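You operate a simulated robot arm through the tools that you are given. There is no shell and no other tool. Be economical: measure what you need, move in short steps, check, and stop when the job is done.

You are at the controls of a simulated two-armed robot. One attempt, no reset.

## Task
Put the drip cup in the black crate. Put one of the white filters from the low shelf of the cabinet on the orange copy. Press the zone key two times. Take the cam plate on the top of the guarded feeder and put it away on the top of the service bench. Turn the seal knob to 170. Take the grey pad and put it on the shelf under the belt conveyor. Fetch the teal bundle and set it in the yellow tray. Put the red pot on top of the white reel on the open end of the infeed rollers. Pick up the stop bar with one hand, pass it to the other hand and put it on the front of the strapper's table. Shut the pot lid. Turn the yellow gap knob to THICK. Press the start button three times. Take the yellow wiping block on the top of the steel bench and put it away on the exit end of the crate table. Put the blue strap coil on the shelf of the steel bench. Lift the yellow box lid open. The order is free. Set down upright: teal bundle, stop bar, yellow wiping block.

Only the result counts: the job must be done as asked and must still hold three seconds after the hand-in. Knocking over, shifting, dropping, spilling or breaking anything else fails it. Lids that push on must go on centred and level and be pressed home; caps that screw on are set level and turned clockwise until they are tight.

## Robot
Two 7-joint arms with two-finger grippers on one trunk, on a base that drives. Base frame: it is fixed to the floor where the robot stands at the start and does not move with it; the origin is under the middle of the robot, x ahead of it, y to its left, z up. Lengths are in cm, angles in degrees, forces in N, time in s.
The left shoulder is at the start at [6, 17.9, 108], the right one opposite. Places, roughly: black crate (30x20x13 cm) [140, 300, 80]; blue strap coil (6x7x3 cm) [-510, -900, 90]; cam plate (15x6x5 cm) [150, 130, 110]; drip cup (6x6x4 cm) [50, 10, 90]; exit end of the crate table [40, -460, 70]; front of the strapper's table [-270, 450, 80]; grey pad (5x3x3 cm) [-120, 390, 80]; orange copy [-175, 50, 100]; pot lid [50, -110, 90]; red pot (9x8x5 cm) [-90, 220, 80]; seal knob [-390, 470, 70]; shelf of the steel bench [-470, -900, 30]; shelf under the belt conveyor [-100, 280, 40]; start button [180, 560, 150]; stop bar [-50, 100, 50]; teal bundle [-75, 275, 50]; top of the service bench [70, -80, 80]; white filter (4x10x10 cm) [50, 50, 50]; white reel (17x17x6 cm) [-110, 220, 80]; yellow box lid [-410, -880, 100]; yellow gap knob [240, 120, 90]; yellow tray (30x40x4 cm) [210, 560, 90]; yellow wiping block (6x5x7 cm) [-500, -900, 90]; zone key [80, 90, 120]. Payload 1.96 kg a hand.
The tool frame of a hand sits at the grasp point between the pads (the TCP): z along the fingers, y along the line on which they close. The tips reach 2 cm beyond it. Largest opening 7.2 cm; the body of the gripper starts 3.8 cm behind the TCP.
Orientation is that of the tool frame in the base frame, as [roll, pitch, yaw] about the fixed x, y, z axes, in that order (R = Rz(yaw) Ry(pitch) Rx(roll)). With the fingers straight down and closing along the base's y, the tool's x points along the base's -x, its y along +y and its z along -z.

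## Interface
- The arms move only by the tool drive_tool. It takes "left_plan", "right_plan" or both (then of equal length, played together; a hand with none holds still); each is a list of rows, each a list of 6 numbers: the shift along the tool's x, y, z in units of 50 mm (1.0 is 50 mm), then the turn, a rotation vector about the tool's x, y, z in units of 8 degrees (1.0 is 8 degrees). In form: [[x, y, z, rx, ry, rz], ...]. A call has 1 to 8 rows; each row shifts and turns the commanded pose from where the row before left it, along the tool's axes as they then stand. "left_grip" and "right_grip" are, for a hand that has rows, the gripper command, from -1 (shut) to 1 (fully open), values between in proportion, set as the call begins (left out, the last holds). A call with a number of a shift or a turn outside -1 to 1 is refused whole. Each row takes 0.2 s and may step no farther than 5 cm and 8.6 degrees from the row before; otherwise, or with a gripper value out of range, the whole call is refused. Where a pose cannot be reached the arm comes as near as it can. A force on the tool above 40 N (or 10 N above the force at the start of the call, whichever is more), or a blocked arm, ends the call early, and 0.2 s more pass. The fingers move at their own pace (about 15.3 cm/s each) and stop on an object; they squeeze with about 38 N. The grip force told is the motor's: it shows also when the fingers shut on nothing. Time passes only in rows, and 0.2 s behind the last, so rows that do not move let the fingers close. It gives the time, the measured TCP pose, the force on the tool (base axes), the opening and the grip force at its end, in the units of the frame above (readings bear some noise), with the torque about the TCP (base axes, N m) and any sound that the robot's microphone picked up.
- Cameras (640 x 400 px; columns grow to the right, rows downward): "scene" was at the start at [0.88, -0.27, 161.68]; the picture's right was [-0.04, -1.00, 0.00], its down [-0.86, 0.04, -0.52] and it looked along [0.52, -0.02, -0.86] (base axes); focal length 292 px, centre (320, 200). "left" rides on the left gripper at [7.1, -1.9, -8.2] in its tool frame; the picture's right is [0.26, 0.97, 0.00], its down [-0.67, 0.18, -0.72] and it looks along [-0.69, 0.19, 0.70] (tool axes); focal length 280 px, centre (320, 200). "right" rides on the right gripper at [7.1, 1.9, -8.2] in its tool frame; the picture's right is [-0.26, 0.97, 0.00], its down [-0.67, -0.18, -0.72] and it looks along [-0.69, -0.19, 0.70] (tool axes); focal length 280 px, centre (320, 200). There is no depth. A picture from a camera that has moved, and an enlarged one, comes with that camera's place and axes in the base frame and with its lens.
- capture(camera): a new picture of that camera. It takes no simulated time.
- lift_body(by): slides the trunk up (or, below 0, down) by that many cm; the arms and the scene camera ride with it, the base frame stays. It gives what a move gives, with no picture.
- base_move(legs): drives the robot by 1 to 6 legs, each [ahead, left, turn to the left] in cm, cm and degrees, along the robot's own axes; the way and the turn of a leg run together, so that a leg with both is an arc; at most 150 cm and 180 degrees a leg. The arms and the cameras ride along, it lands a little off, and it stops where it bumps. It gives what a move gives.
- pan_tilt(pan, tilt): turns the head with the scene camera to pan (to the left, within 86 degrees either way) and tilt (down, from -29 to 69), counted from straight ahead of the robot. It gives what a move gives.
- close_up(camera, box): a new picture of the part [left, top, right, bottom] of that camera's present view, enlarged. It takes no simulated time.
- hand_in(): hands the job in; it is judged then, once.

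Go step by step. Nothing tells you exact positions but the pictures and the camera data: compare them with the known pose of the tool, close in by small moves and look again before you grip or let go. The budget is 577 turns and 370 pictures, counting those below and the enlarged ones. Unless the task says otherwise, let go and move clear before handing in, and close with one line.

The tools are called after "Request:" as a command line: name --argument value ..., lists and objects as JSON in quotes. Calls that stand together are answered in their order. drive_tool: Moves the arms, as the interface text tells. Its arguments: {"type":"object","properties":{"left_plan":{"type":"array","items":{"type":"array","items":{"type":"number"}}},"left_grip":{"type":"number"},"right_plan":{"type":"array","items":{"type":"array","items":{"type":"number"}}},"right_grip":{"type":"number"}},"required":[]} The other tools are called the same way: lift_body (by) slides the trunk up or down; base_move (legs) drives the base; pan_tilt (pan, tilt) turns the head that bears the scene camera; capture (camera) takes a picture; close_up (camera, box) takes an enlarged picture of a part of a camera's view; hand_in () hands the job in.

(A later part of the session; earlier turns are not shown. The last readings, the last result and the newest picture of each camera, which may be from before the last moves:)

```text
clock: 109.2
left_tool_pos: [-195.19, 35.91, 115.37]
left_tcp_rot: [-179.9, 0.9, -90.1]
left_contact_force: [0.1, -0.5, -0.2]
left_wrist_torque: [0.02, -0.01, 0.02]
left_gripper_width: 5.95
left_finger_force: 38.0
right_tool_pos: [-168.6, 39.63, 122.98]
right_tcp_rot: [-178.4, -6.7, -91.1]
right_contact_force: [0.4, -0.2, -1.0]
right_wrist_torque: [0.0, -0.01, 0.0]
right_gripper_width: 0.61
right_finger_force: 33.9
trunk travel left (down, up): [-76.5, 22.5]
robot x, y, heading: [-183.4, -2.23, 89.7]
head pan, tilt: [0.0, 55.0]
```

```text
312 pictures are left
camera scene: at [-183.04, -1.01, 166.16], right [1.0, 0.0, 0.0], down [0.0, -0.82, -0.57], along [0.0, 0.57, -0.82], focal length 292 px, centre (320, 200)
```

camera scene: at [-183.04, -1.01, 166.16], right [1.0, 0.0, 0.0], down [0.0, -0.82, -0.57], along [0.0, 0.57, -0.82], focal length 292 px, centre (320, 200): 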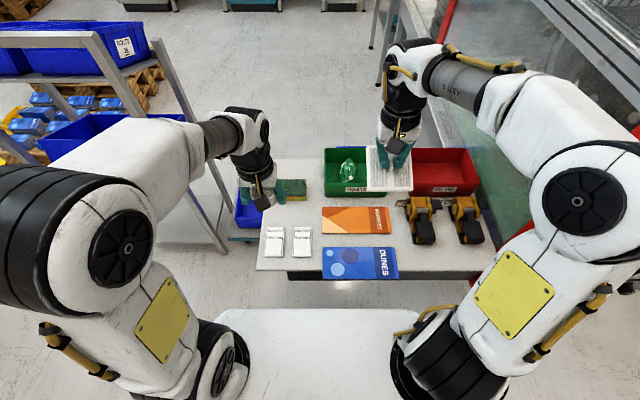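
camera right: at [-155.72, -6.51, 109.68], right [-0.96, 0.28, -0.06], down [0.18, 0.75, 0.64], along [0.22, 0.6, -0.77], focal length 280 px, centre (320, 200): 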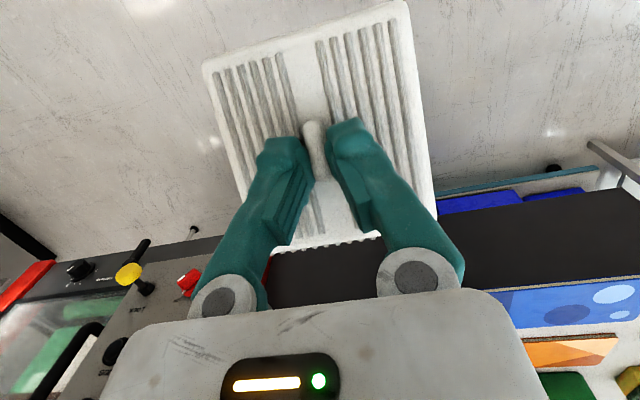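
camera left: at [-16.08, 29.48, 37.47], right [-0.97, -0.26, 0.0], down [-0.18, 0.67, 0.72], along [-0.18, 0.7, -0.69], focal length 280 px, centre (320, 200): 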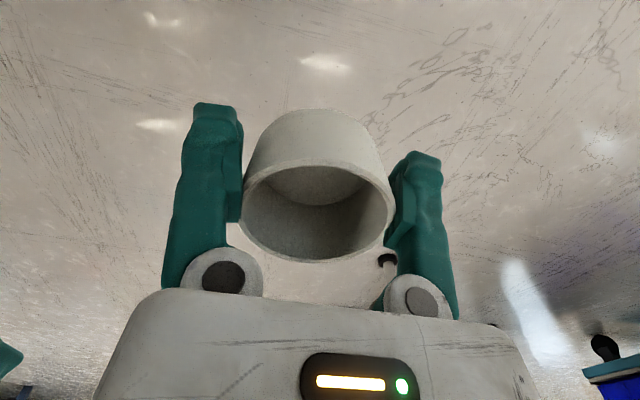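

The sheet centre is about [-172, 44, 91.5]. I'll move over it, lower, and tilt the filter flatter.

Request:
drive_tool --right_plan '[[-0.45, 0.35, 0.6, 0, 0, 0], [-0.45, 0.35, 0.6, 0, 0, 0], [0, 0, 0.7, 0, 0, 0], [0, 0, 0.4, 0, 0.9, 0], [0, 0, 0.2, 0, 0.9, 0], [0, 0, 0, 0, 0.5, 0], [0, 0, 0, 0, 0, 0]]'

Request:
capture --camera "right"

Request:
close_up --camera "scene" --box '[240, 120, 480, 270]'

```text
clock: 110.8
left_tool_pos: [-195.26, 35.81, 115.3]
left_tcp_rot: [-179.9, 1.0, -90.2]
left_contact_force: [-0.6, 0.3, -0.2]
left_wrist_torque: [0.01, -0.04, -0.02]
left_gripper_width: 5.99
left_finger_force: 37.6
right_tool_pos: [-160.79, 31.72, 114.28]
right_tcp_rot: [-176.8, -24.8, -91.5]
right_contact_force: [-0.1, -0.2, 0.6]
right_wrist_torque: [-0.01, -0.02, -0.02]
right_gripper_width: 0.62
right_finger_force: 34.4
right hand out of reach, approached as far as the arm can: row 1, 2, 3, 4, 5, 6
trunk travel left (down, up): [-76.5, 22.5]
robot x, y, heading: [-182.73, -2.22, 90.2]
head pan, tilt: [0.0, 55.0]
```

```text
311 pictures are left
camera right: at [-163.12, 28.68, 124.53], right [-0.96, 0.24, -0.16], down [0.17, 0.91, 0.38], along [0.24, 0.33, -0.91], focal length 280 px, centre (320, 200)
```

right: 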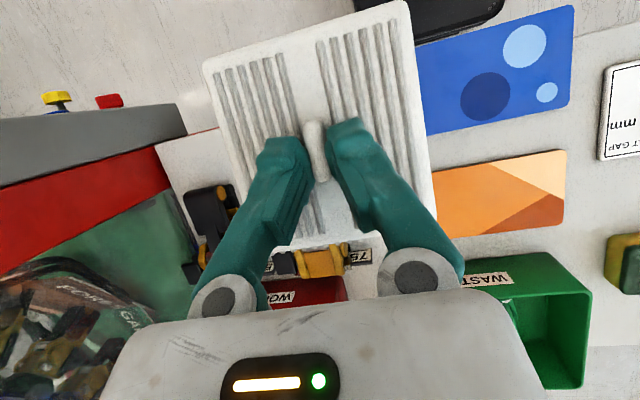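

```text
2.67 times, centred on (360, 195) of scene
camera zoom: at [-183.07, -1.01, 166.15], right [1.0, 0.0, 0.0], down [0.0, -0.82, -0.57], along [0.0, 0.57, -0.82], focal length 778 px, centre (213, 213)
```

zoom: 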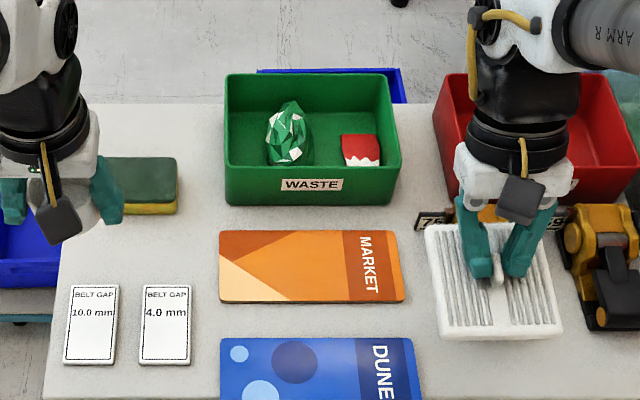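

The arm ran out of reach at that height. I'll reposition the base slightly and raise the trunk so the wrist works nearer shoulder height.

Request:
base_move --legs '[[2.5, 8, 0]]'

Request:
lift_body --by 12

Request:
drive_tool --right_plan '[[0.17, 0.3, 0.36, 0, -0.5, 0], [0.17, 0.3, 0.36, 0, 0, 0], [0.17, 0, 0.5, 0, 0, 0], [0.17, 0, 0.5, 0, 0, 0], [0.1, 0, 0.4, 0, 0, 0], [0, 0, 0, 0, 0, 0]]'

```text
clock: 111.8
left_tool_pos: [-203.17, 38.12, 115.42]
left_tcp_rot: [-180.0, 0.9, -90.1]
left_contact_force: [-0.4, -1.0, -0.5]
left_wrist_torque: [0.02, 0.0, 0.0]
left_gripper_width: 5.94
left_finger_force: 38.4
right_tool_pos: [-168.63, 34.14, 114.24]
right_tcp_rot: [-176.6, -24.6, -91.5]
right_contact_force: [-0.8, -0.5, -0.5]
right_wrist_torque: [0.03, 0.0, -0.02]
right_gripper_width: 0.67
right_finger_force: 34.9
trunk travel left (down, up): [-76.5, 22.5]
robot x, y, heading: [-191.02, 0.44, 90.3]
head pan, tilt: [0.0, 55.0]
```

```text
clock: 113.3
left_tool_pos: [-203.19, 38.38, 127.29]
left_tcp_rot: [180.0, 1.0, -90.1]
left_contact_force: [0.8, 0.6, -0.3]
left_wrist_torque: [-0.01, 0.0, -0.02]
left_gripper_width: 5.94
left_finger_force: 37.5
right_tool_pos: [-168.64, 34.09, 126.27]
right_tcp_rot: [-176.7, -24.7, -91.5]
right_contact_force: [0.8, -0.3, -0.9]
right_wrist_torque: [0.02, 0.0, 0.01]
right_gripper_width: 0.66
right_finger_force: 35.0
trunk travel left (down, up): [-88.5, 10.5]
robot x, y, heading: [-190.79, 0.15, 90.2]
head pan, tilt: [0.0, 55.0]
```

```text
clock: 114.7
left_tool_pos: [-203.11, 38.32, 127.39]
left_tcp_rot: [179.9, 0.9, -90.2]
left_contact_force: [0.7, 0.7, -0.4]
left_wrist_torque: [0.01, -0.01, 0.01]
left_gripper_width: 5.94
left_finger_force: 37.6
right_tool_pos: [-171.33, 26.67, 117.75]
right_tcp_rot: [-176.9, -20.7, -91.4]
right_contact_force: [0.7, 0.7, -0.7]
right_wrist_torque: [-0.02, -0.02, 0.0]
right_gripper_width: 0.64
right_finger_force: 34.6
trunk travel left (down, up): [-88.5, 10.5]
robot x, y, heading: [-190.85, 0.2, 90.1]
head pan, tilt: [0.0, 55.0]
```

Now inside reach. Moving forward-down toward the hover point over the sheet.

Request:
drive_tool --right_plan '[[-0.75, 0.02, 0.27, 0, 0, 0], [-0.75, 0.02, 0.27, 0, 0, 0], [-0.75, 0.02, 0.27, 0, 0, 0], [-0.75, 0.02, 0.27, 0, 0, 0], [-0.75, 0.02, 0.27, 0, 0, 0], [-0.75, 0.02, 0.27, 0, 0, 0], [0, 0, 0, 0, 0, 0]]'

Request:
capture --camera "right"

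Request:
close_up --camera "scene" --box '[240, 120, 480, 270]'

```text
clock: 116.3
left_tool_pos: [-203.12, 38.44, 127.33]
left_tcp_rot: [-180.0, 0.9, -90.2]
left_contact_force: [0.0, 0.0, -0.2]
left_wrist_torque: [-0.01, -0.02, 0.02]
left_gripper_width: 5.92
left_finger_force: 38.3
right_tool_pos: [-168.66, 30.06, 118.94]
right_tcp_rot: [-176.8, -20.8, -91.2]
right_contact_force: [-0.1, 0.6, 0.5]
right_wrist_torque: [0.01, -0.02, 0.05]
right_gripper_width: 0.65
right_finger_force: 34.8
right hand out of reach, approached as far as the arm can: row 1, 2, 3, 4, 5, 6
trunk travel left (down, up): [-88.5, 10.5]
robot x, y, heading: [-191.42, 0.36, 90.1]
head pan, tilt: [0.0, 55.0]
```

```text
309 pictures are left
camera right: at [-171.09, 26.29, 128.87], right [-0.96, 0.25, -0.14], down [0.16, 0.88, 0.44], along [0.24, 0.4, -0.89], focal length 280 px, centre (320, 200)
```

right: 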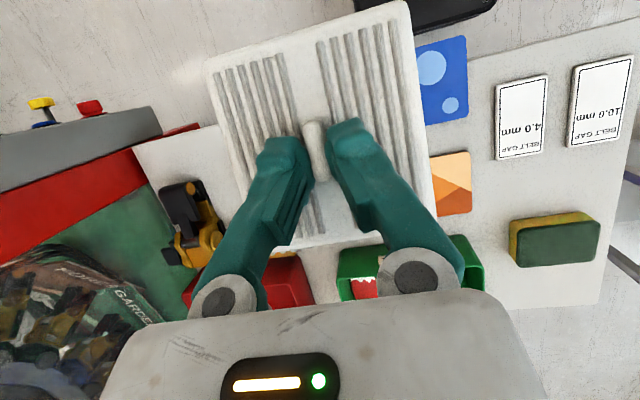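

```text
2.67 times, centred on (360, 195) of scene
camera zoom: at [-190.93, 1.47, 178.15], right [1.0, 0.0, 0.0], down [0.0, -0.82, -0.57], along [0.0, 0.57, -0.82], focal length 778 px, centre (213, 213)
```

zoom: 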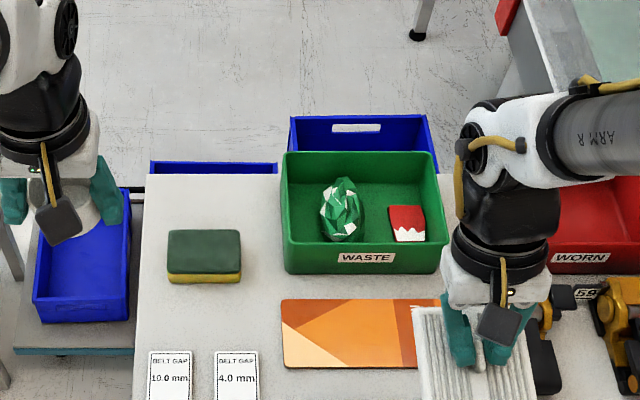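

Too far at this height; I'll go straight down first, then test forward reach.

Request:
drive_tool --right_plan '[[-0.25, 0, 0.7, 0, 0, 0], [-0.25, 0, 0.7, 0, 0, 0], [-0.25, 0, 0.7, 0, 0, 0], [-0.25, 0, 0.7, 0, 0, 0], [0, 0, 0, 0, 0, 0]]'

Request:
drive_tool --right_plan '[[-0.7, 0.2, -0.27, 0, 0, 0], [-0.7, 0.2, -0.27, 0, 0, 0], [-0.7, 0.2, -0.27, 0, 0, 0], [0, 0, 0, 0, 0, 0]]'

```text
clock: 117.5
left_tool_pos: [-203.26, 38.26, 127.36]
left_tcp_rot: [179.9, 0.9, -90.2]
left_contact_force: [-0.3, -0.1, 0.3]
left_wrist_torque: [0.03, 0.05, -0.01]
left_gripper_width: 5.91
left_finger_force: 37.6
right_tool_pos: [-167.2, 23.66, 114.0]
right_tcp_rot: [-176.8, -20.7, -91.2]
right_contact_force: [-0.4, -0.8, -0.1]
right_wrist_torque: [0.01, 0.0, 0.01]
right_gripper_width: 0.64
right_finger_force: 34.7
right hand out of reach, approached as far as the arm can: row 1, 2, 3, 4
trunk travel left (down, up): [-88.5, 10.5]
robot x, y, heading: [-190.77, 0.52, 90.0]
head pan, tilt: [0.0, 55.0]
```

```text
clock: 118.5
left_tool_pos: [-203.15, 38.25, 127.31]
left_tcp_rot: [-180.0, 0.9, -90.2]
left_contact_force: [-0.3, 0.4, 0.4]
left_wrist_torque: [-0.01, 0.01, 0.03]
left_gripper_width: 5.89
left_finger_force: 38.0
right_tool_pos: [-169.53, 30.31, 119.34]
right_tcp_rot: [-176.8, -20.6, -91.3]
right_contact_force: [0.0, 0.0, -0.2]
right_wrist_torque: [-0.02, 0.0, 0.02]
right_gripper_width: 0.64
right_finger_force: 34.5
right hand out of reach, approached as far as the arm can: row 1, 2, 3
trunk travel left (down, up): [-88.5, 10.5]
robot x, y, heading: [-191.28, 0.42, 89.9]
head pan, tilt: [0.0, 55.0]
```

Reach improves when the hand is above the shoulder, so I'll back off, lower the trunk, level the tool more, and come in again.

Request:
base_move --legs '[[-28, 0, 0]]'

Request:
lift_body --by -32

Request:
drive_tool --right_plan '[[0.2, 0, -0.6, 0, -0.85, 0], [0.15, 0, -0.6, 0, -0.85, 0], [0.1, 0, -0.8, 0, 0, 0], [0, 0, -0.6, 0, 0, 0], [-0.6, 0.2, 0, 0, 0, 0], [-0.6, 0.2, 0, 0, 0, 0], [-0.6, 0.2, 0, 0, 0, 0], [0, 0, 0, 0, 0, 0]]'

Request:
capture --camera "scene"

```text
clock: 120.5
left_tool_pos: [-203.32, 10.66, 127.34]
left_tcp_rot: [180.0, 0.9, -90.0]
left_contact_force: [-0.3, -0.3, -0.7]
left_wrist_torque: [-0.01, 0.01, 0.02]
left_gripper_width: 5.89
left_finger_force: 37.6
right_tool_pos: [-169.53, 2.93, 119.2]
right_tcp_rot: [-176.8, -20.8, -91.0]
right_contact_force: [-0.7, 0.4, -0.2]
right_wrist_torque: [0.0, -0.01, -0.02]
right_gripper_width: 0.63
right_finger_force: 34.5
trunk travel left (down, up): [-88.5, 10.5]
robot x, y, heading: [-191.09, -27.38, 90.4]
head pan, tilt: [0.0, 55.0]
```

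```text
clock: 123.6
left_tool_pos: [-203.3, 10.51, 95.32]
left_tcp_rot: [180.0, 0.9, -90.0]
left_contact_force: [0.2, -0.9, -0.1]
left_wrist_torque: [-0.02, -0.01, 0.01]
left_gripper_width: 5.86
left_finger_force: 38.0
right_tool_pos: [-169.57, 2.68, 87.34]
right_tcp_rot: [-176.8, -20.7, -91.0]
right_contact_force: [0.1, -0.4, -0.6]
right_wrist_torque: [-0.01, 0.02, 0.04]
right_gripper_width: 0.63
right_finger_force: 34.9
trunk travel left (down, up): [-56.5, 42.5]
robot x, y, heading: [-190.97, -27.6, 90.3]
head pan, tilt: [0.0, 55.0]
```

```text
clock: 125.4
left_tool_pos: [-203.31, 10.46, 95.45]
left_tcp_rot: [180.0, 1.1, -90.0]
left_contact_force: [0.2, 0.2, -0.5]
left_wrist_torque: [0.01, -0.02, 0.01]
left_gripper_width: 5.88
left_finger_force: 38.0
right_tool_pos: [-172.17, 12.49, 99.18]
right_tcp_rot: [-176.9, -6.9, -90.3]
right_contact_force: [0.7, 0.4, -0.4]
right_wrist_torque: [0.03, 0.02, -0.01]
right_gripper_width: 0.68
right_finger_force: 34.8
right hand out of reach, approached as far as the arm can: row 4
trunk travel left (down, up): [-56.5, 42.5]
robot x, y, heading: [-190.95, -27.82, 90.3]
head pan, tilt: [0.0, 55.0]
```

```text
307 pictures are left
camera scene: at [-190.89, -26.32, 146.15], right [1.0, 0.0, 0.0], down [0.0, -0.82, -0.57], along [0.0, 0.57, -0.82], focal length 292 px, centre (320, 200)
```

scene: 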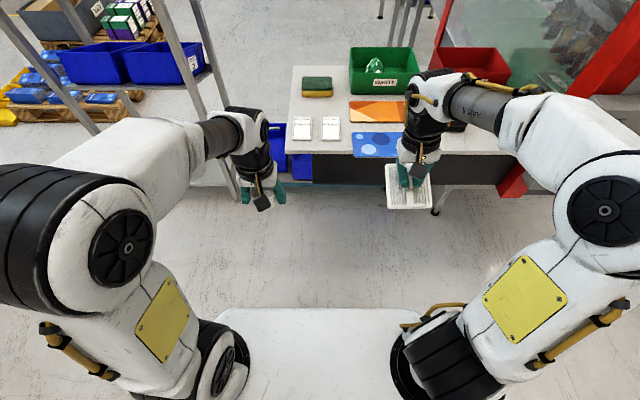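

Good pose. Raising slightly and driving forward 30 cm.

Request:
lift_body --by 5

Request:
base_move --legs '[[30, 0, 0]]'

Request:
close_up --camera "scene" --box '[240, 120, 480, 270]'

Request:
capture --camera "right"

```text
clock: 126.3
left_tool_pos: [-203.38, 10.6, 100.39]
left_tcp_rot: [-180.0, 0.9, -89.9]
left_contact_force: [0.1, 0.3, -0.6]
left_wrist_torque: [-0.03, 0.0, -0.01]
left_gripper_width: 5.84
left_finger_force: 37.9
right_tool_pos: [-172.22, 12.53, 104.03]
right_tcp_rot: [-177.0, -7.0, -90.3]
right_contact_force: [0.3, 0.1, -0.6]
right_wrist_torque: [-0.02, -0.01, 0.0]
right_gripper_width: 0.64
right_finger_force: 34.6
trunk travel left (down, up): [-61.5, 37.5]
robot x, y, heading: [-191.04, -27.47, 89.9]
head pan, tilt: [0.0, 55.0]
```

```text
clock: 128.4
left_tool_pos: [-203.25, 40.68, 100.32]
left_tcp_rot: [-180.0, 0.9, -90.2]
left_contact_force: [0.1, 1.3, -0.5]
left_wrist_torque: [0.02, 0.02, 0.01]
left_gripper_width: 5.86
left_finger_force: 38.2
right_tool_pos: [-172.07, 42.54, 104.06]
right_tcp_rot: [-177.0, -7.0, -90.5]
right_contact_force: [-0.3, 0.6, -1.0]
right_wrist_torque: [0.0, -0.01, 0.02]
right_gripper_width: 0.68
right_finger_force: 35.4
trunk travel left (down, up): [-61.5, 37.5]
robot x, y, heading: [-191.16, 2.36, 90.2]
head pan, tilt: [0.0, 55.0]
```

```text
2.67 times, centred on (360, 195) of scene
camera zoom: at [-190.94, 3.8, 151.15], right [1.0, 0.0, 0.0], down [0.0, -0.82, -0.57], along [0.0, 0.57, -0.82], focal length 778 px, centre (213, 213)
```

zoom: 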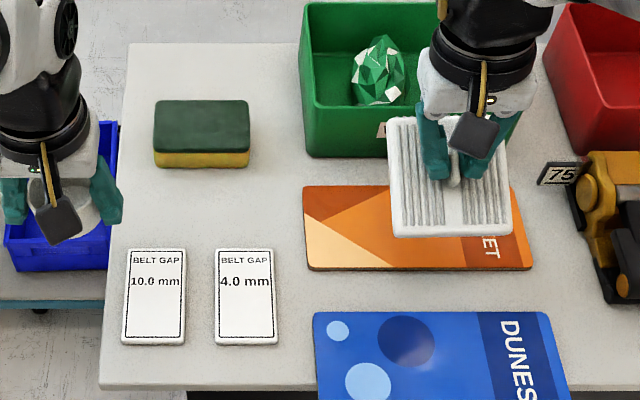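

```text
305 pictures are left
camera right: at [-174.34, 36.52, 112.89], right [-0.96, 0.26, -0.08], down [0.15, 0.76, 0.64], along [0.23, 0.6, -0.77], focal length 280 px, centre (320, 200)
```

right: 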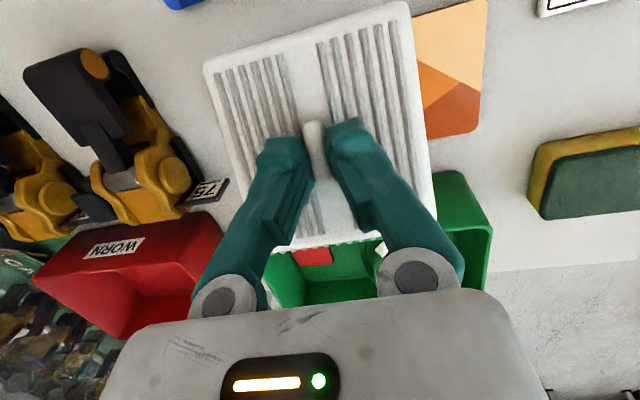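

Plate is almost over the sheet's centre. Nudging forward 1.3 cm and lowering by the trunk.

Request:
drive_tool --right_plan '[[-0.27, 0.05, -0.03, 0, 0, 0], [0, 0, 0, 0, 0, 0]]'

Request:
lift_body --by -5

Request:
close_up --camera "scene" --box '[300, 130, 460, 230]'

```text
clock: 129.0
left_tool_pos: [-203.14, 40.57, 100.34]
left_tcp_rot: [-179.9, 0.9, -90.1]
left_contact_force: [0.6, 0.9, 0.3]
left_wrist_torque: [0.04, -0.04, -0.02]
left_gripper_width: 5.83
left_finger_force: 38.1
right_tool_pos: [-172.15, 43.8, 104.17]
right_tcp_rot: [-176.9, -7.0, -90.5]
right_contact_force: [-0.6, 0.2, 0.3]
right_wrist_torque: [0.01, 0.02, 0.05]
right_gripper_width: 0.67
right_finger_force: 34.8
trunk travel left (down, up): [-61.5, 37.5]
robot x, y, heading: [-190.96, 2.78, 90.3]
head pan, tilt: [0.0, 55.0]
```

```text
clock: 129.9
left_tool_pos: [-203.22, 40.55, 95.29]
left_tcp_rot: [180.0, 0.9, -90.2]
left_contact_force: [0.3, -0.5, 0.1]
left_wrist_torque: [0.04, -0.02, -0.01]
left_gripper_width: 5.81
left_finger_force: 38.2
right_tool_pos: [-172.27, 43.9, 99.08]
right_tcp_rot: [-177.0, -7.0, -90.4]
right_contact_force: [-0.5, -0.8, -0.8]
right_wrist_torque: [0.02, -0.03, -0.02]
right_gripper_width: 0.65
right_finger_force: 34.4
trunk travel left (down, up): [-56.5, 42.5]
robot x, y, heading: [-190.97, 2.34, 90.0]
head pan, tilt: [0.0, 55.0]
```

```text
4.00 times, centred on (380, 180) of scene
camera zoom: at [-190.94, 3.71, 146.15], right [1.0, 0.0, 0.0], down [0.0, -0.82, -0.57], along [0.0, 0.57, -0.82], focal length 1168 px, centre (80, 280)
```

zoom: 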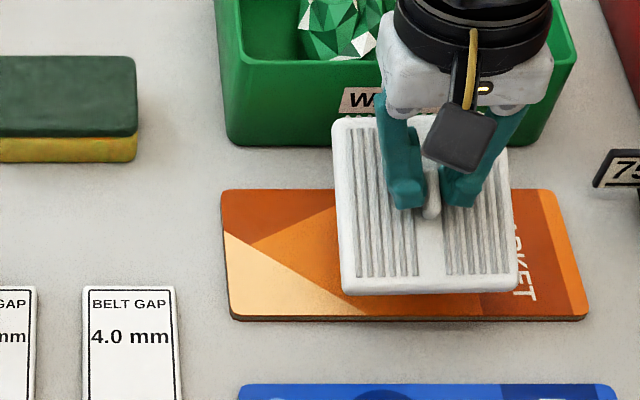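

Close to contact. I'll lift the left hand a bit and lower the right gently until contact.

Request:
drive_tool --left_plan '[[0, 0, -0.4, 0, 0, 0], [0, 0, -0.3, 0, 0, 0], [0, 0, 0, 0, 0, 0], [0, 0, 0, 0, 0, 0], [0, 0, 0, 0, 0, 0]]' --right_plan '[[0, 0, 0.1, 0, 0, 0], [0, 0, 0.1, 0, 0, 0], [0, 0, 0.1, 0, 0, 0], [0, 0, 0.1, 0, 0, 0], [0, 0, 0, 0, 0, 0]]'

Request:
close_up --camera "scene" --box '[300, 130, 460, 230]'

```text
clock: 131.1
left_tool_pos: [-203.31, 40.46, 95.27]
left_tcp_rot: [-180.0, 1.0, -90.2]
left_contact_force: [-0.9, 0.7, -0.1]
left_wrist_torque: [-0.01, 0.0, -0.06]
left_gripper_width: 5.83
left_finger_force: 38.1
left hand out of reach, approached as far as the arm can: row 1, 2
right_tool_pos: [-172.06, 43.64, 97.17]
right_tcp_rot: [-176.9, -6.9, -90.3]
right_contact_force: [-0.2, -0.1, -0.5]
right_wrist_torque: [0.0, 0.0, 0.0]
right_gripper_width: 0.65
right_finger_force: 34.8
trunk travel left (down, up): [-56.5, 42.5]
robot x, y, heading: [-190.95, 2.4, 90.1]
head pan, tilt: [0.0, 55.0]
```

```text
4.00 times, centred on (380, 180) of scene
camera zoom: at [-190.94, 3.73, 146.15], right [1.0, 0.0, 0.0], down [0.0, -0.82, -0.57], along [0.0, 0.57, -0.82], focal length 1168 px, centre (80, 280)
```

zoom: 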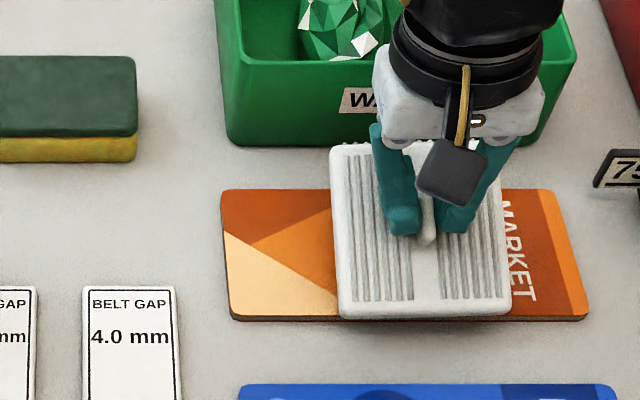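

Shifting forward 0.8 cm, then pressing down slowly.

Request:
drive_tool --right_plan '[[-0.16, 0, 0, 0, 0, 0], [0, 0, 0.08, 0, 0, 0], [0, 0, 0.08, 0, 0, 0], [0, 0, 0.08, 0, 0, 0], [0, 0, 0, 0, 0, 0]]'

Request:
close_up --camera "scene" --box '[300, 130, 460, 230]'

```text
clock: 132.3
left_tool_pos: [-203.31, 40.45, 95.51]
left_tcp_rot: [-179.9, 1.0, -90.3]
left_contact_force: [-0.5, 0.5, -0.7]
left_wrist_torque: [0.0, -0.01, -0.01]
left_gripper_width: 5.83
left_finger_force: 38.3
right_tool_pos: [-172.0, 43.07, 96.31]
right_tcp_rot: [-176.9, -6.7, -90.4]
right_contact_force: [0.2, -2.0, 19.6]
right_wrist_torque: [-0.79, 0.07, 0.08]
right_gripper_width: 0.65
right_finger_force: 34.9
right hand out of reach, approached as far as the arm can: row 1, 4
trunk travel left (down, up): [-56.5, 42.5]
robot x, y, heading: [-191.03, 2.48, 90.1]
head pan, tilt: [0.0, 55.0]
```

```text
4.00 times, centred on (380, 180) of scene
camera zoom: at [-191.02, 3.49, 146.18], right [1.0, 0.0, 0.0], down [0.0, -0.82, -0.57], along [0.0, 0.57, -0.82], focal length 1168 px, centre (80, 280)
```

zoom: 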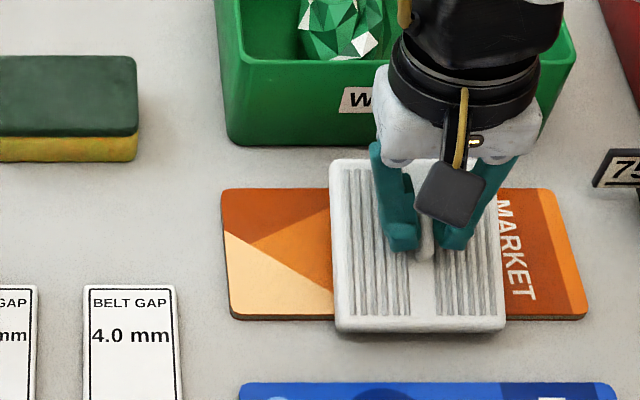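

Contact, but it sits about 1.3 cm too far toward me. I'll lift a bit, creep the base forward 2 cm, and lower again.

Request:
drive_tool --right_plan '[[0, 0, -0.25, 0, 0, 0], [0, 0, -0.25, 0, 0, 0], [0, 0, 0, 0, 0, 0]]'

Request:
base_move --legs '[[2.3, 0, 0]]'

Request:
drive_tool --right_plan '[[0, 0, 0.15, 0, 0, 0], [0, 0, 0.15, 0, 0, 0], [0, 0, 0.15, 0, 0, 0], [0, 0, 0.1, 0, 0, 0], [0, 0, 0, 0, 0, 0]]'

Request:
close_up --camera "scene" --box '[300, 130, 460, 230]'

```text
clock: 133.1
left_tool_pos: [-203.2, 40.6, 95.38]
left_tcp_rot: [180.0, 0.9, -90.1]
left_contact_force: [0.2, 0.1, -0.5]
left_wrist_torque: [0.02, -0.02, 0.01]
left_gripper_width: 5.84
left_finger_force: 38.1
right_tool_pos: [-172.15, 43.6, 98.57]
right_tcp_rot: [-177.1, -7.0, -90.3]
right_contact_force: [0.6, -0.7, 0.2]
right_wrist_torque: [0.0, 0.0, -0.01]
right_gripper_width: 0.65
right_finger_force: 35.0
trunk travel left (down, up): [-56.5, 42.5]
robot x, y, heading: [-191.34, 2.75, 89.9]
head pan, tilt: [0.0, 55.0]
```

```text
clock: 133.9
left_tool_pos: [-203.18, 42.8, 95.31]
left_tcp_rot: [-180.0, 0.9, -90.1]
left_contact_force: [0.8, 0.2, -0.5]
left_wrist_torque: [-0.03, 0.02, -0.06]
left_gripper_width: 5.8
left_finger_force: 38.2
right_tool_pos: [-172.05, 45.81, 98.59]
right_tcp_rot: [-177.0, -7.0, -90.5]
right_contact_force: [-0.2, 0.5, -0.1]
right_wrist_torque: [-0.04, 0.0, 0.01]
right_gripper_width: 0.63
right_finger_force: 34.4
trunk travel left (down, up): [-56.5, 42.5]
robot x, y, heading: [-191.22, 4.73, 89.8]
head pan, tilt: [0.0, 55.0]
```

```text
clock: 135.1
left_tool_pos: [-203.38, 42.9, 95.44]
left_tcp_rot: [-179.9, 0.8, -90.3]
left_contact_force: [-0.8, 0.5, -0.9]
left_wrist_torque: [-0.01, 0.03, -0.03]
left_gripper_width: 5.81
left_finger_force: 38.1
right_tool_pos: [-171.99, 45.31, 96.12]
right_tcp_rot: [-176.9, -6.8, -90.5]
right_contact_force: [0.5, 7.9, 23.7]
right_wrist_torque: [-0.62, 0.03, 0.0]
right_gripper_width: 0.63
right_finger_force: 34.6
trunk travel left (down, up): [-56.5, 42.5]
robot x, y, heading: [-191.09, 4.93, 90.0]
head pan, tilt: [0.0, 55.0]
```

```text
4.00 times, centred on (380, 180) of scene
camera zoom: at [-191.04, 5.95, 146.17], right [1.0, 0.0, 0.0], down [0.0, -0.82, -0.57], along [0.0, 0.57, -0.82], focal length 1168 px, centre (80, 280)
```

zoom: 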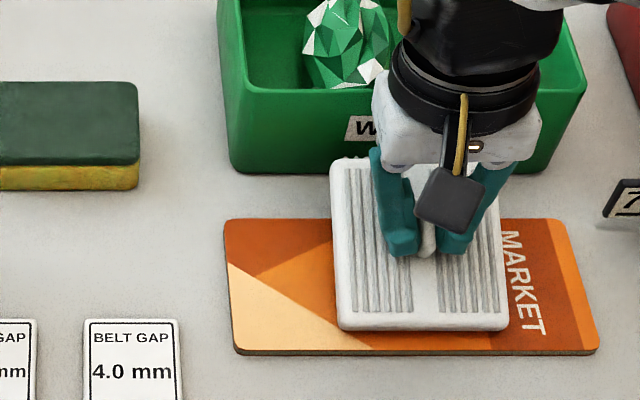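

Well placed now, in contact. Pressing a little more to flatten it.

Request:
drive_tool --right_plan '[[0, 0, 0.1, 0, 0, 0], [0, 0, 0.1, 0, 0, 0], [0, 0, 0, 0, 0, 0]]'

Request:
capture --camera "right"

Request:
close_up --camera "scene" --box '[300, 130, 460, 230]'

```text
clock: 135.9
left_tool_pos: [-203.26, 42.67, 95.45]
left_tcp_rot: [-180.0, 1.0, -90.1]
left_contact_force: [-0.8, 0.3, 0.2]
left_wrist_torque: [-0.01, 0.0, 0.01]
left_gripper_width: 5.82
left_finger_force: 38.2
right_tool_pos: [-171.92, 44.96, 94.88]
right_tcp_rot: [-177.0, -6.9, -90.5]
right_contact_force: [-1.2, 7.3, 21.8]
right_wrist_torque: [-0.7, 0.33, -0.08]
right_gripper_width: 0.63
right_finger_force: 35.0
right hand out of reach, approached as far as the arm can: row 2
trunk travel left (down, up): [-56.5, 42.5]
robot x, y, heading: [-191.47, 4.68, 89.8]
head pan, tilt: [0.0, 55.0]
```

```text
300 pictures are left
camera right: at [-174.29, 38.93, 103.77], right [-0.96, 0.26, -0.08], down [0.15, 0.76, 0.64], along [0.23, 0.6, -0.77], focal length 280 px, centre (320, 200)
```

right: 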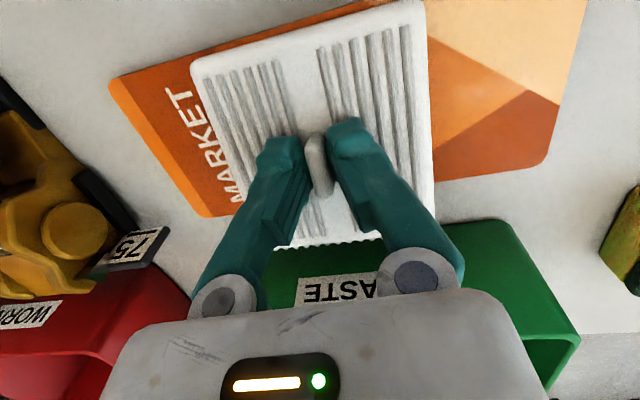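

```text
4.00 times, centred on (380, 180) of scene
camera zoom: at [-191.06, 5.94, 146.14], right [1.0, 0.0, 0.0], down [0.0, -0.82, -0.57], along [0.0, 0.57, -0.82], focal length 1168 px, centre (80, 280)
```

zoom: 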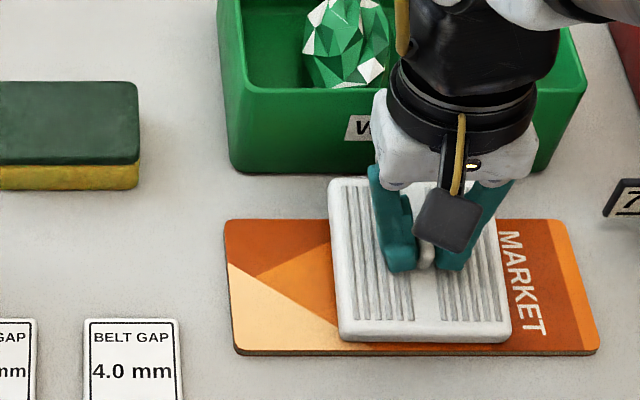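

It is pivoting flat. Lowering the trunk 1 cm to press on.

Request:
lift_body --by -1

Request:
close_up --camera "scene" --box '[300, 130, 460, 230]'

```text
clock: 136.4
left_tool_pos: [-203.26, 42.68, 94.35]
left_tcp_rot: [-179.9, 0.8, -90.2]
left_contact_force: [0.4, 0.4, -0.4]
left_wrist_torque: [-0.01, -0.02, -0.02]
left_gripper_width: 5.81
left_finger_force: 38.0
right_tool_pos: [-171.97, 44.92, 94.14]
right_tcp_rot: [-176.8, -6.7, -90.6]
right_contact_force: [-1.4, -1.3, 16.1]
right_wrist_torque: [-0.65, 0.36, -0.07]
right_gripper_width: 0.67
right_finger_force: 34.4
trunk travel left (down, up): [-55.5, 43.5]
robot x, y, heading: [-190.97, 4.92, 89.9]
head pan, tilt: [0.0, 55.0]
stopped: the force on the tool passed its limit at 46 N (the readings are from after the stop); the commanded pose is now the measured one
```

```text
4.00 times, centred on (380, 180) of scene
camera zoom: at [-191.02, 5.83, 145.11], right [1.0, 0.0, 0.0], down [0.0, -0.82, -0.57], along [0.0, 0.57, -0.82], focal length 1168 px, centre (80, 280)
```

zoom: 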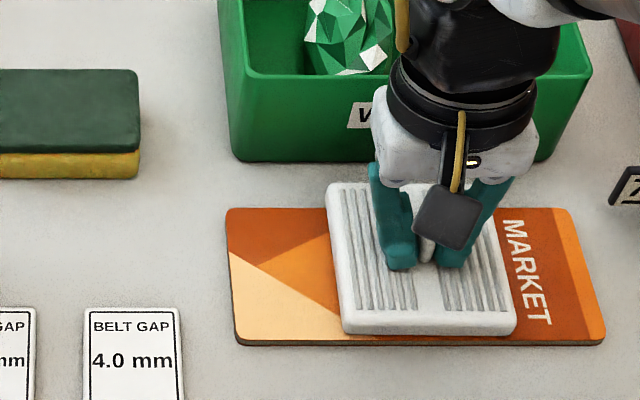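

Nearly flat. Opening gently, then raising.

Request:
drive_tool --right_plan '[[0, 0, -0.04, 0, 0, 0], [0, 0, 0, 0, 0, 0], [0, 0, 0, 0, 0, 0]]' --right_grip -0.3

Request:
drive_tool --right_plan '[[0, 0, -0.3, 0, 0, 0], [0, 0, -0.5, 0, 0, 0], [0, 0, -0.5, 0, 0, 0], [0, 0, 0, 0, 0, 0]]'

Request:
lift_body --by 10

Request:
close_up --camera "scene" --box '[300, 130, 460, 230]'

```text
clock: 137.2
left_tool_pos: [-203.15, 42.76, 94.36]
left_tcp_rot: [-179.9, 0.9, -90.2]
left_contact_force: [-0.1, 0.7, 0.6]
left_wrist_torque: [0.0, 0.01, -0.05]
left_gripper_width: 5.8
left_finger_force: 38.2
right_tool_pos: [-171.89, 45.0, 94.2]
right_tcp_rot: [-176.9, -6.9, -90.6]
right_contact_force: [4.7, -0.1, 15.0]
right_wrist_torque: [0.0, 0.12, -0.01]
right_gripper_width: 1.97
right_finger_force: 0.1
trunk travel left (down, up): [-55.5, 43.5]
robot x, y, heading: [-191.2, 4.46, 90.1]
head pan, tilt: [0.0, 55.0]
```

```text
clock: 138.2
left_tool_pos: [-203.09, 42.78, 94.41]
left_tcp_rot: [180.0, 0.9, -90.2]
left_contact_force: [0.4, -0.7, 0.3]
left_wrist_torque: [-0.03, 0.02, -0.02]
left_gripper_width: 5.78
left_finger_force: 37.7
right_tool_pos: [-172.28, 45.85, 100.67]
right_tcp_rot: [-177.1, -6.9, -90.4]
right_contact_force: [0.7, -0.1, -0.2]
right_wrist_torque: [-0.03, -0.01, -0.02]
right_gripper_width: 2.5
right_finger_force: 0.1
trunk travel left (down, up): [-55.5, 43.5]
robot x, y, heading: [-191.0, 4.47, 90.0]
head pan, tilt: [0.0, 55.0]
```

```text
clock: 139.6
left_tool_pos: [-203.19, 42.78, 104.46]
left_tcp_rot: [-180.0, 1.0, -90.2]
left_contact_force: [0.1, 0.0, -1.1]
left_wrist_torque: [0.04, -0.02, -0.02]
left_gripper_width: 5.78
left_finger_force: 38.0
right_tool_pos: [-172.24, 45.81, 110.83]
right_tcp_rot: [-177.0, -6.8, -90.5]
right_contact_force: [-0.1, -0.2, 0.1]
right_wrist_torque: [0.01, -0.03, 0.0]
right_gripper_width: 2.5
right_finger_force: 0.1
trunk travel left (down, up): [-65.5, 33.5]
robot x, y, heading: [-190.66, 4.61, 90.2]
head pan, tilt: [0.0, 55.0]
```

```text
4.00 times, centred on (380, 180) of scene
camera zoom: at [-190.94, 6.01, 155.15], right [1.0, 0.0, 0.0], down [0.0, -0.82, -0.57], along [0.0, 0.57, -0.82], focal length 1168 px, centre (80, 280)
```

zoom: 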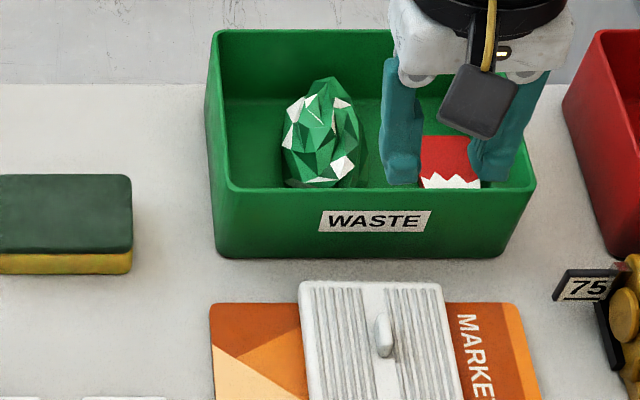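

The filter lies on the orange sheet. Now I'll take the cup round through the aisle to the black crate.

Request:
base_move --legs '[[-42, 0, 0], [0, -150, 0], [0, -45, 0]]'

Request:
base_move --legs '[[120, 0, 0], [127, 0, 0]]'

Request:
pan_tilt --pan -45 --tilt 25

Request:
capture --camera "scene"

```text
clock: 151.5
left_tool_pos: [-6.92, -1.54, 104.34]
left_tcp_rot: [-180.0, 0.9, -90.9]
left_contact_force: [-0.1, 0.4, -0.4]
left_wrist_torque: [-0.01, 0.03, 0.02]
left_gripper_width: 5.7
left_finger_force: 37.8
right_tool_pos: [24.12, 1.03, 110.85]
right_tcp_rot: [-177.0, -6.9, -91.2]
right_contact_force: [-0.3, 0.8, -0.1]
right_wrist_torque: [0.0, 0.03, -0.03]
right_gripper_width: 2.54
right_finger_force: 0.1
trunk travel left (down, up): [-65.5, 33.5]
robot x, y, heading: [4.69, -39.61, 89.2]
head pan, tilt: [0.0, 55.0]
```

```text
clock: 163.6
left_tool_pos: [1.91, 245.58, 104.35]
left_tcp_rot: [180.0, 0.9, -92.5]
left_contact_force: [-0.1, 0.3, -0.2]
left_wrist_torque: [0.0, 0.01, 0.02]
left_gripper_width: 5.71
left_finger_force: 37.8
right_tool_pos: [32.92, 247.2, 110.58]
right_tcp_rot: [-177.1, -6.9, -92.8]
right_contact_force: [0.0, -0.2, 0.7]
right_wrist_torque: [-0.02, -0.03, 0.01]
right_gripper_width: 2.52
right_finger_force: 0.1
trunk travel left (down, up): [-65.5, 33.5]
robot x, y, heading: [12.69, 206.83, 87.8]
head pan, tilt: [0.0, 55.0]
```

```text
clock: 164.7
left_tool_pos: [1.87, 245.45, 104.35]
left_tcp_rot: [-179.9, 0.8, -92.4]
left_contact_force: [-1.1, -0.8, 0.1]
left_wrist_torque: [0.01, 0.0, -0.02]
left_gripper_width: 5.68
left_finger_force: 38.4
right_tool_pos: [32.89, 247.21, 110.74]
right_tcp_rot: [-177.0, -6.9, -92.8]
right_contact_force: [-0.9, -1.3, -0.2]
right_wrist_torque: [0.02, -0.02, 0.0]
right_gripper_width: 2.52
right_finger_force: 0.1
trunk travel left (down, up): [-65.5, 33.5]
robot x, y, heading: [12.61, 206.86, 87.6]
head pan, tilt: [-45.0, 25.0]
```

```text
296 pictures are left
camera scene: at [19.14, 207.26, 159.55], right [0.68, -0.73, 0.0], down [-0.31, -0.29, -0.91], along [0.67, 0.61, -0.42], focal length 292 px, centre (320, 200)
```

scene: 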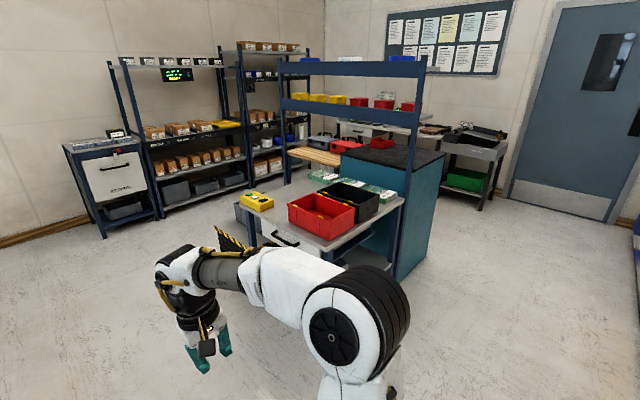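

The black crate is around [158, 307, 85]. I'll drive across toward it and look again.

Request:
base_move --legs '[[0, -100, 2.4]]'

Request:
pan_tilt --pan -15 --tilt 35

Request:
capture --camera "scene"

```text
clock: 169.9
left_tool_pos: [100.27, 242.59, 104.4]
left_tcp_rot: [-180.0, 0.9, -90.8]
left_contact_force: [-0.1, 0.3, -0.4]
left_wrist_torque: [0.02, 0.04, -0.01]
left_gripper_width: 5.67
left_finger_force: 38.1
right_tool_pos: [131.24, 245.28, 110.74]
right_tcp_rot: [-177.0, -6.9, -91.1]
right_contact_force: [-0.4, 0.0, -0.4]
right_wrist_torque: [0.02, 0.0, 0.01]
right_gripper_width: 2.52
right_finger_force: 0.1
trunk travel left (down, up): [-65.5, 33.5]
robot x, y, heading: [112.03, 204.48, 89.4]
head pan, tilt: [-45.0, 25.0]
```

```text
clock: 170.8
left_tool_pos: [100.29, 242.55, 104.43]
left_tcp_rot: [-179.9, 0.9, -90.8]
left_contact_force: [-0.3, -0.2, -0.6]
left_wrist_torque: [0.01, 0.01, -0.04]
left_gripper_width: 5.68
left_finger_force: 37.6
right_tool_pos: [131.21, 245.16, 110.7]
right_tcp_rot: [-177.0, -6.9, -91.1]
right_contact_force: [0.0, -0.1, -0.2]
right_wrist_torque: [-0.02, -0.01, 0.03]
right_gripper_width: 2.52
right_finger_force: 0.0
trunk travel left (down, up): [-65.5, 33.5]
robot x, y, heading: [111.92, 204.49, 89.2]
head pan, tilt: [-15.0, 35.0]
```

```text
295 pictures are left
camera scene: at [114.45, 206.9, 157.98], right [0.96, -0.27, 0.0], down [-0.15, -0.55, -0.82], along [0.22, 0.79, -0.57], focal length 292 px, centre (320, 200)
```

scene: 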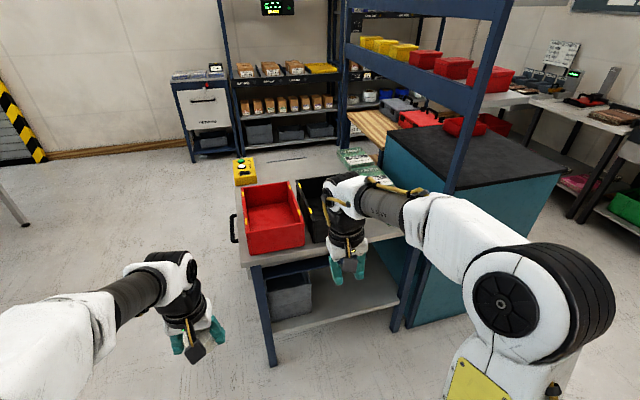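

The black crate is around [141, 307]; I'll tuck the right hand, centre the left hand, and approach.

Request:
drive_tool --left_plan '[[0, -0.5, 0, 0, 0, 0], [0, -0.5, 0, 0, 0, 0], [0, -0.5, 0, 0, 0, 0], [0, 0, 0, 0, 0, 0]]' --right_plan '[[0.8, -0.2, 0, 0, 0, 0], [0.8, -0.2, 0, 0, 0, 0], [0.8, -0.2, 0, 0, 0, 0], [0, 0, 0, 0, 0, 0]]'

Request:
base_move --legs '[[30, -33, 0.8], [18, 0, 0]]'

Request:
pan_tilt --pan 0 --tilt 50

Request:
capture --camera "scene"

```text
clock: 171.8
left_tool_pos: [107.61, 242.42, 103.99]
left_tcp_rot: [-179.9, 1.3, -90.8]
left_contact_force: [-0.4, 0.2, -1.3]
left_wrist_torque: [0.01, -0.02, -0.01]
left_gripper_width: 5.65
left_finger_force: 37.9
right_tool_pos: [134.7, 236.08, 111.46]
right_tcp_rot: [-176.8, -7.0, -91.1]
right_contact_force: [-0.3, 0.1, 0.0]
right_wrist_torque: [-0.01, 0.0, -0.02]
right_gripper_width: 2.51
right_finger_force: 0.0
right hand out of reach, approached as far as the arm can: row 3
trunk travel left (down, up): [-65.5, 33.5]
robot x, y, heading: [111.88, 204.5, 89.6]
head pan, tilt: [-15.0, 35.0]
```

```text
clock: 175.6
left_tool_pos: [138.74, 289.78, 103.98]
left_tcp_rot: [-179.9, 1.1, -89.9]
left_contact_force: [0.0, -0.2, -0.6]
left_wrist_torque: [-0.02, 0.04, 0.01]
left_gripper_width: 5.65
left_finger_force: 37.9
right_tool_pos: [165.81, 283.89, 111.41]
right_tcp_rot: [-176.8, -6.9, -90.2]
right_contact_force: [0.0, 0.0, 0.3]
right_wrist_torque: [-0.01, 0.02, 0.02]
right_gripper_width: 2.48
right_finger_force: 0.0
trunk travel left (down, up): [-65.5, 33.5]
robot x, y, heading: [143.6, 251.66, 90.2]
head pan, tilt: [-15.0, 35.0]
```

```text
clock: 176.4
left_tool_pos: [138.78, 289.8, 104.1]
left_tcp_rot: [-179.9, 1.1, -90.0]
left_contact_force: [0.2, -0.1, 0.3]
left_wrist_torque: [-0.01, 0.0, -0.01]
left_gripper_width: 5.65
left_finger_force: 38.3
right_tool_pos: [165.92, 283.85, 111.34]
right_tcp_rot: [-176.6, -7.0, -90.3]
right_contact_force: [0.1, -1.0, 0.4]
right_wrist_torque: [0.01, -0.01, -0.04]
right_gripper_width: 2.53
right_finger_force: 0.0
trunk travel left (down, up): [-65.5, 33.5]
robot x, y, heading: [143.83, 251.67, 90.3]
head pan, tilt: [0.0, 50.0]
```

```text
294 pictures are left
camera scene: at [143.76, 253.45, 155.81], right [1.0, 0.0, 0.0], down [0.0, -0.77, -0.64], along [0.0, 0.64, -0.77], focal length 292 px, centre (320, 200)
```

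scene: 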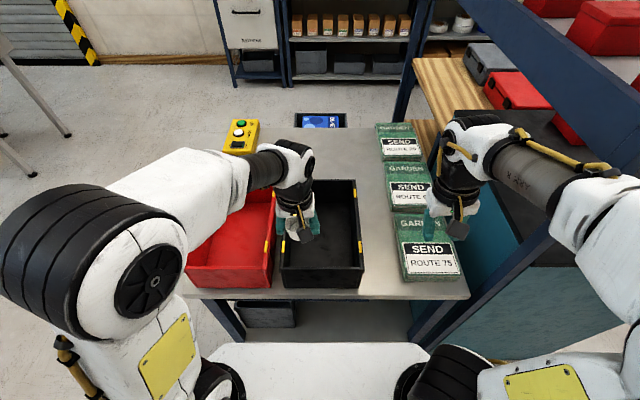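

I'm in front of the black crate. Moving the left hand over its centre and lowering.

Request:
drive_tool --left_plan '[[-0.5, -0.5, 0, 0, 0, 0], [-0.5, -0.5, 0, 0, 0, 0], [0, 0, 0.6, 0, 0, 0], [0, 0, 0.6, 0, 0, 0], [0, 0, 0, 0, 0, 0]]'

Request:
capture --camera "left"

Request:
close_up --camera "scene" --box '[240, 140, 400, 300]'

```text
clock: 177.6
left_tool_pos: [141.21, 292.3, 97.34]
left_tcp_rot: [-180.0, 1.1, -89.8]
left_contact_force: [0.3, -0.1, -0.3]
left_wrist_torque: [-0.01, -0.02, 0.0]
left_gripper_width: 5.65
left_finger_force: 37.8
left hand out of reach, approached as far as the arm can: row 1, 2
right_tool_pos: [165.87, 283.77, 111.41]
right_tcp_rot: [-176.7, -7.1, -90.3]
right_contact_force: [-0.4, -0.9, -0.7]
right_wrist_torque: [0.02, 0.01, 0.0]
right_gripper_width: 2.51
right_finger_force: 0.1
trunk travel left (down, up): [-65.5, 33.5]
robot x, y, heading: [143.85, 251.84, 89.9]
head pan, tilt: [0.0, 50.0]
```

```text
293 pictures are left
camera left: at [143.07, 285.01, 105.31], right [-0.96, -0.26, -0.01], down [-0.19, 0.66, 0.73], along [-0.19, 0.7, -0.69], focal length 280 px, centre (320, 200)
```

left: 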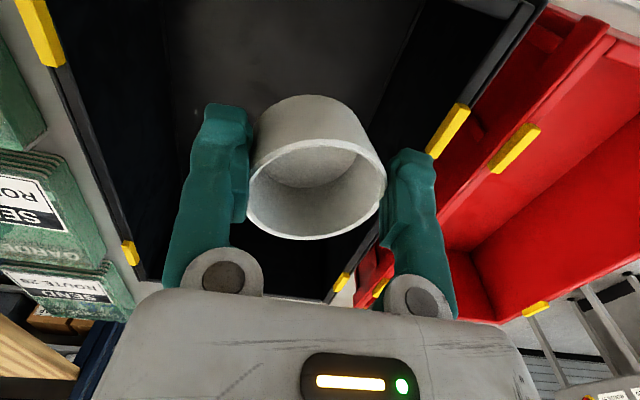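

```text
2.50 times, centred on (320, 220) of scene
camera zoom: at [143.73, 253.42, 155.81], right [1.0, 0.0, 0.0], down [0.0, -0.77, -0.64], along [0.0, 0.64, -0.77], focal length 730 px, centre (320, 150)
```

zoom: 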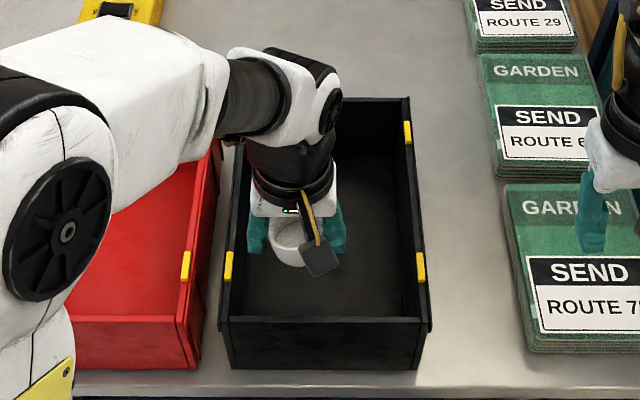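

Over the crate. Lowering by the trunk, shifting a bit right.

Request:
drive_tool --left_plan '[[0, -0.3, 0, 0, 0, 0], [0, 0, 0, 0, 0, 0]]'

Request:
lift_body --by -10

Request:
capture --camera "left"

Request:
capture --camera "scene"

```text
clock: 178.2
left_tool_pos: [142.85, 292.33, 97.38]
left_tcp_rot: [-180.0, 1.1, -89.9]
left_contact_force: [-0.3, 0.0, -0.9]
left_wrist_torque: [-0.04, -0.01, -0.01]
left_gripper_width: 5.66
left_finger_force: 38.3
right_tool_pos: [165.77, 283.83, 111.44]
right_tcp_rot: [-176.7, -6.9, -90.3]
right_contact_force: [0.1, -0.1, 0.3]
right_wrist_torque: [0.01, 0.02, 0.0]
right_gripper_width: 2.51
right_finger_force: 0.0
trunk travel left (down, up): [-65.5, 33.5]
robot x, y, heading: [143.55, 251.61, 90.0]
head pan, tilt: [0.0, 50.0]
```

```text
clock: 179.5
left_tool_pos: [142.93, 292.27, 87.42]
left_tcp_rot: [-179.9, 1.1, -89.9]
left_contact_force: [0.4, -0.4, -0.7]
left_wrist_torque: [0.01, 0.01, 0.01]
left_gripper_width: 5.66
left_finger_force: 37.8
right_tool_pos: [165.87, 283.81, 101.47]
right_tcp_rot: [-176.7, -7.1, -90.3]
right_contact_force: [1.2, 0.9, 0.4]
right_wrist_torque: [0.01, 0.04, -0.03]
right_gripper_width: 2.52
right_finger_force: 0.0
trunk travel left (down, up): [-55.5, 43.5]
robot x, y, heading: [143.52, 252.24, 90.3]
head pan, tilt: [0.0, 50.0]
```

```text
291 pictures are left
camera left: at [144.66, 285.03, 95.36], right [-0.96, -0.26, -0.01], down [-0.19, 0.66, 0.73], along [-0.19, 0.7, -0.69], focal length 280 px, centre (320, 200)
```

left: 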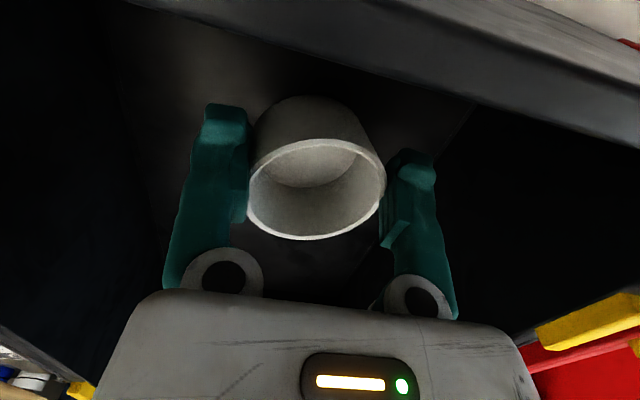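

```text
290 pictures are left
camera scene: at [143.75, 253.47, 145.81], right [1.0, 0.0, 0.0], down [0.0, -0.77, -0.64], along [0.0, 0.64, -0.77], focal length 292 px, centre (320, 200)
```

scene: 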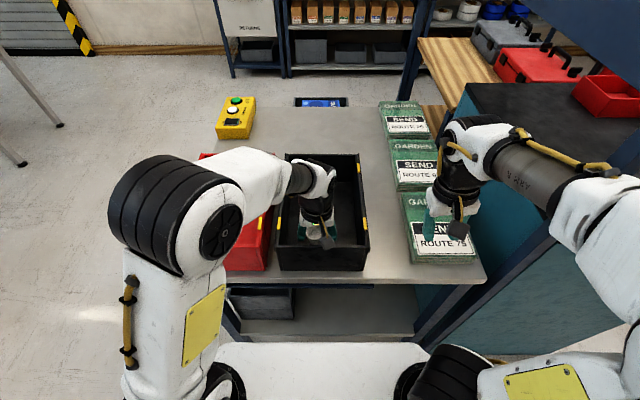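

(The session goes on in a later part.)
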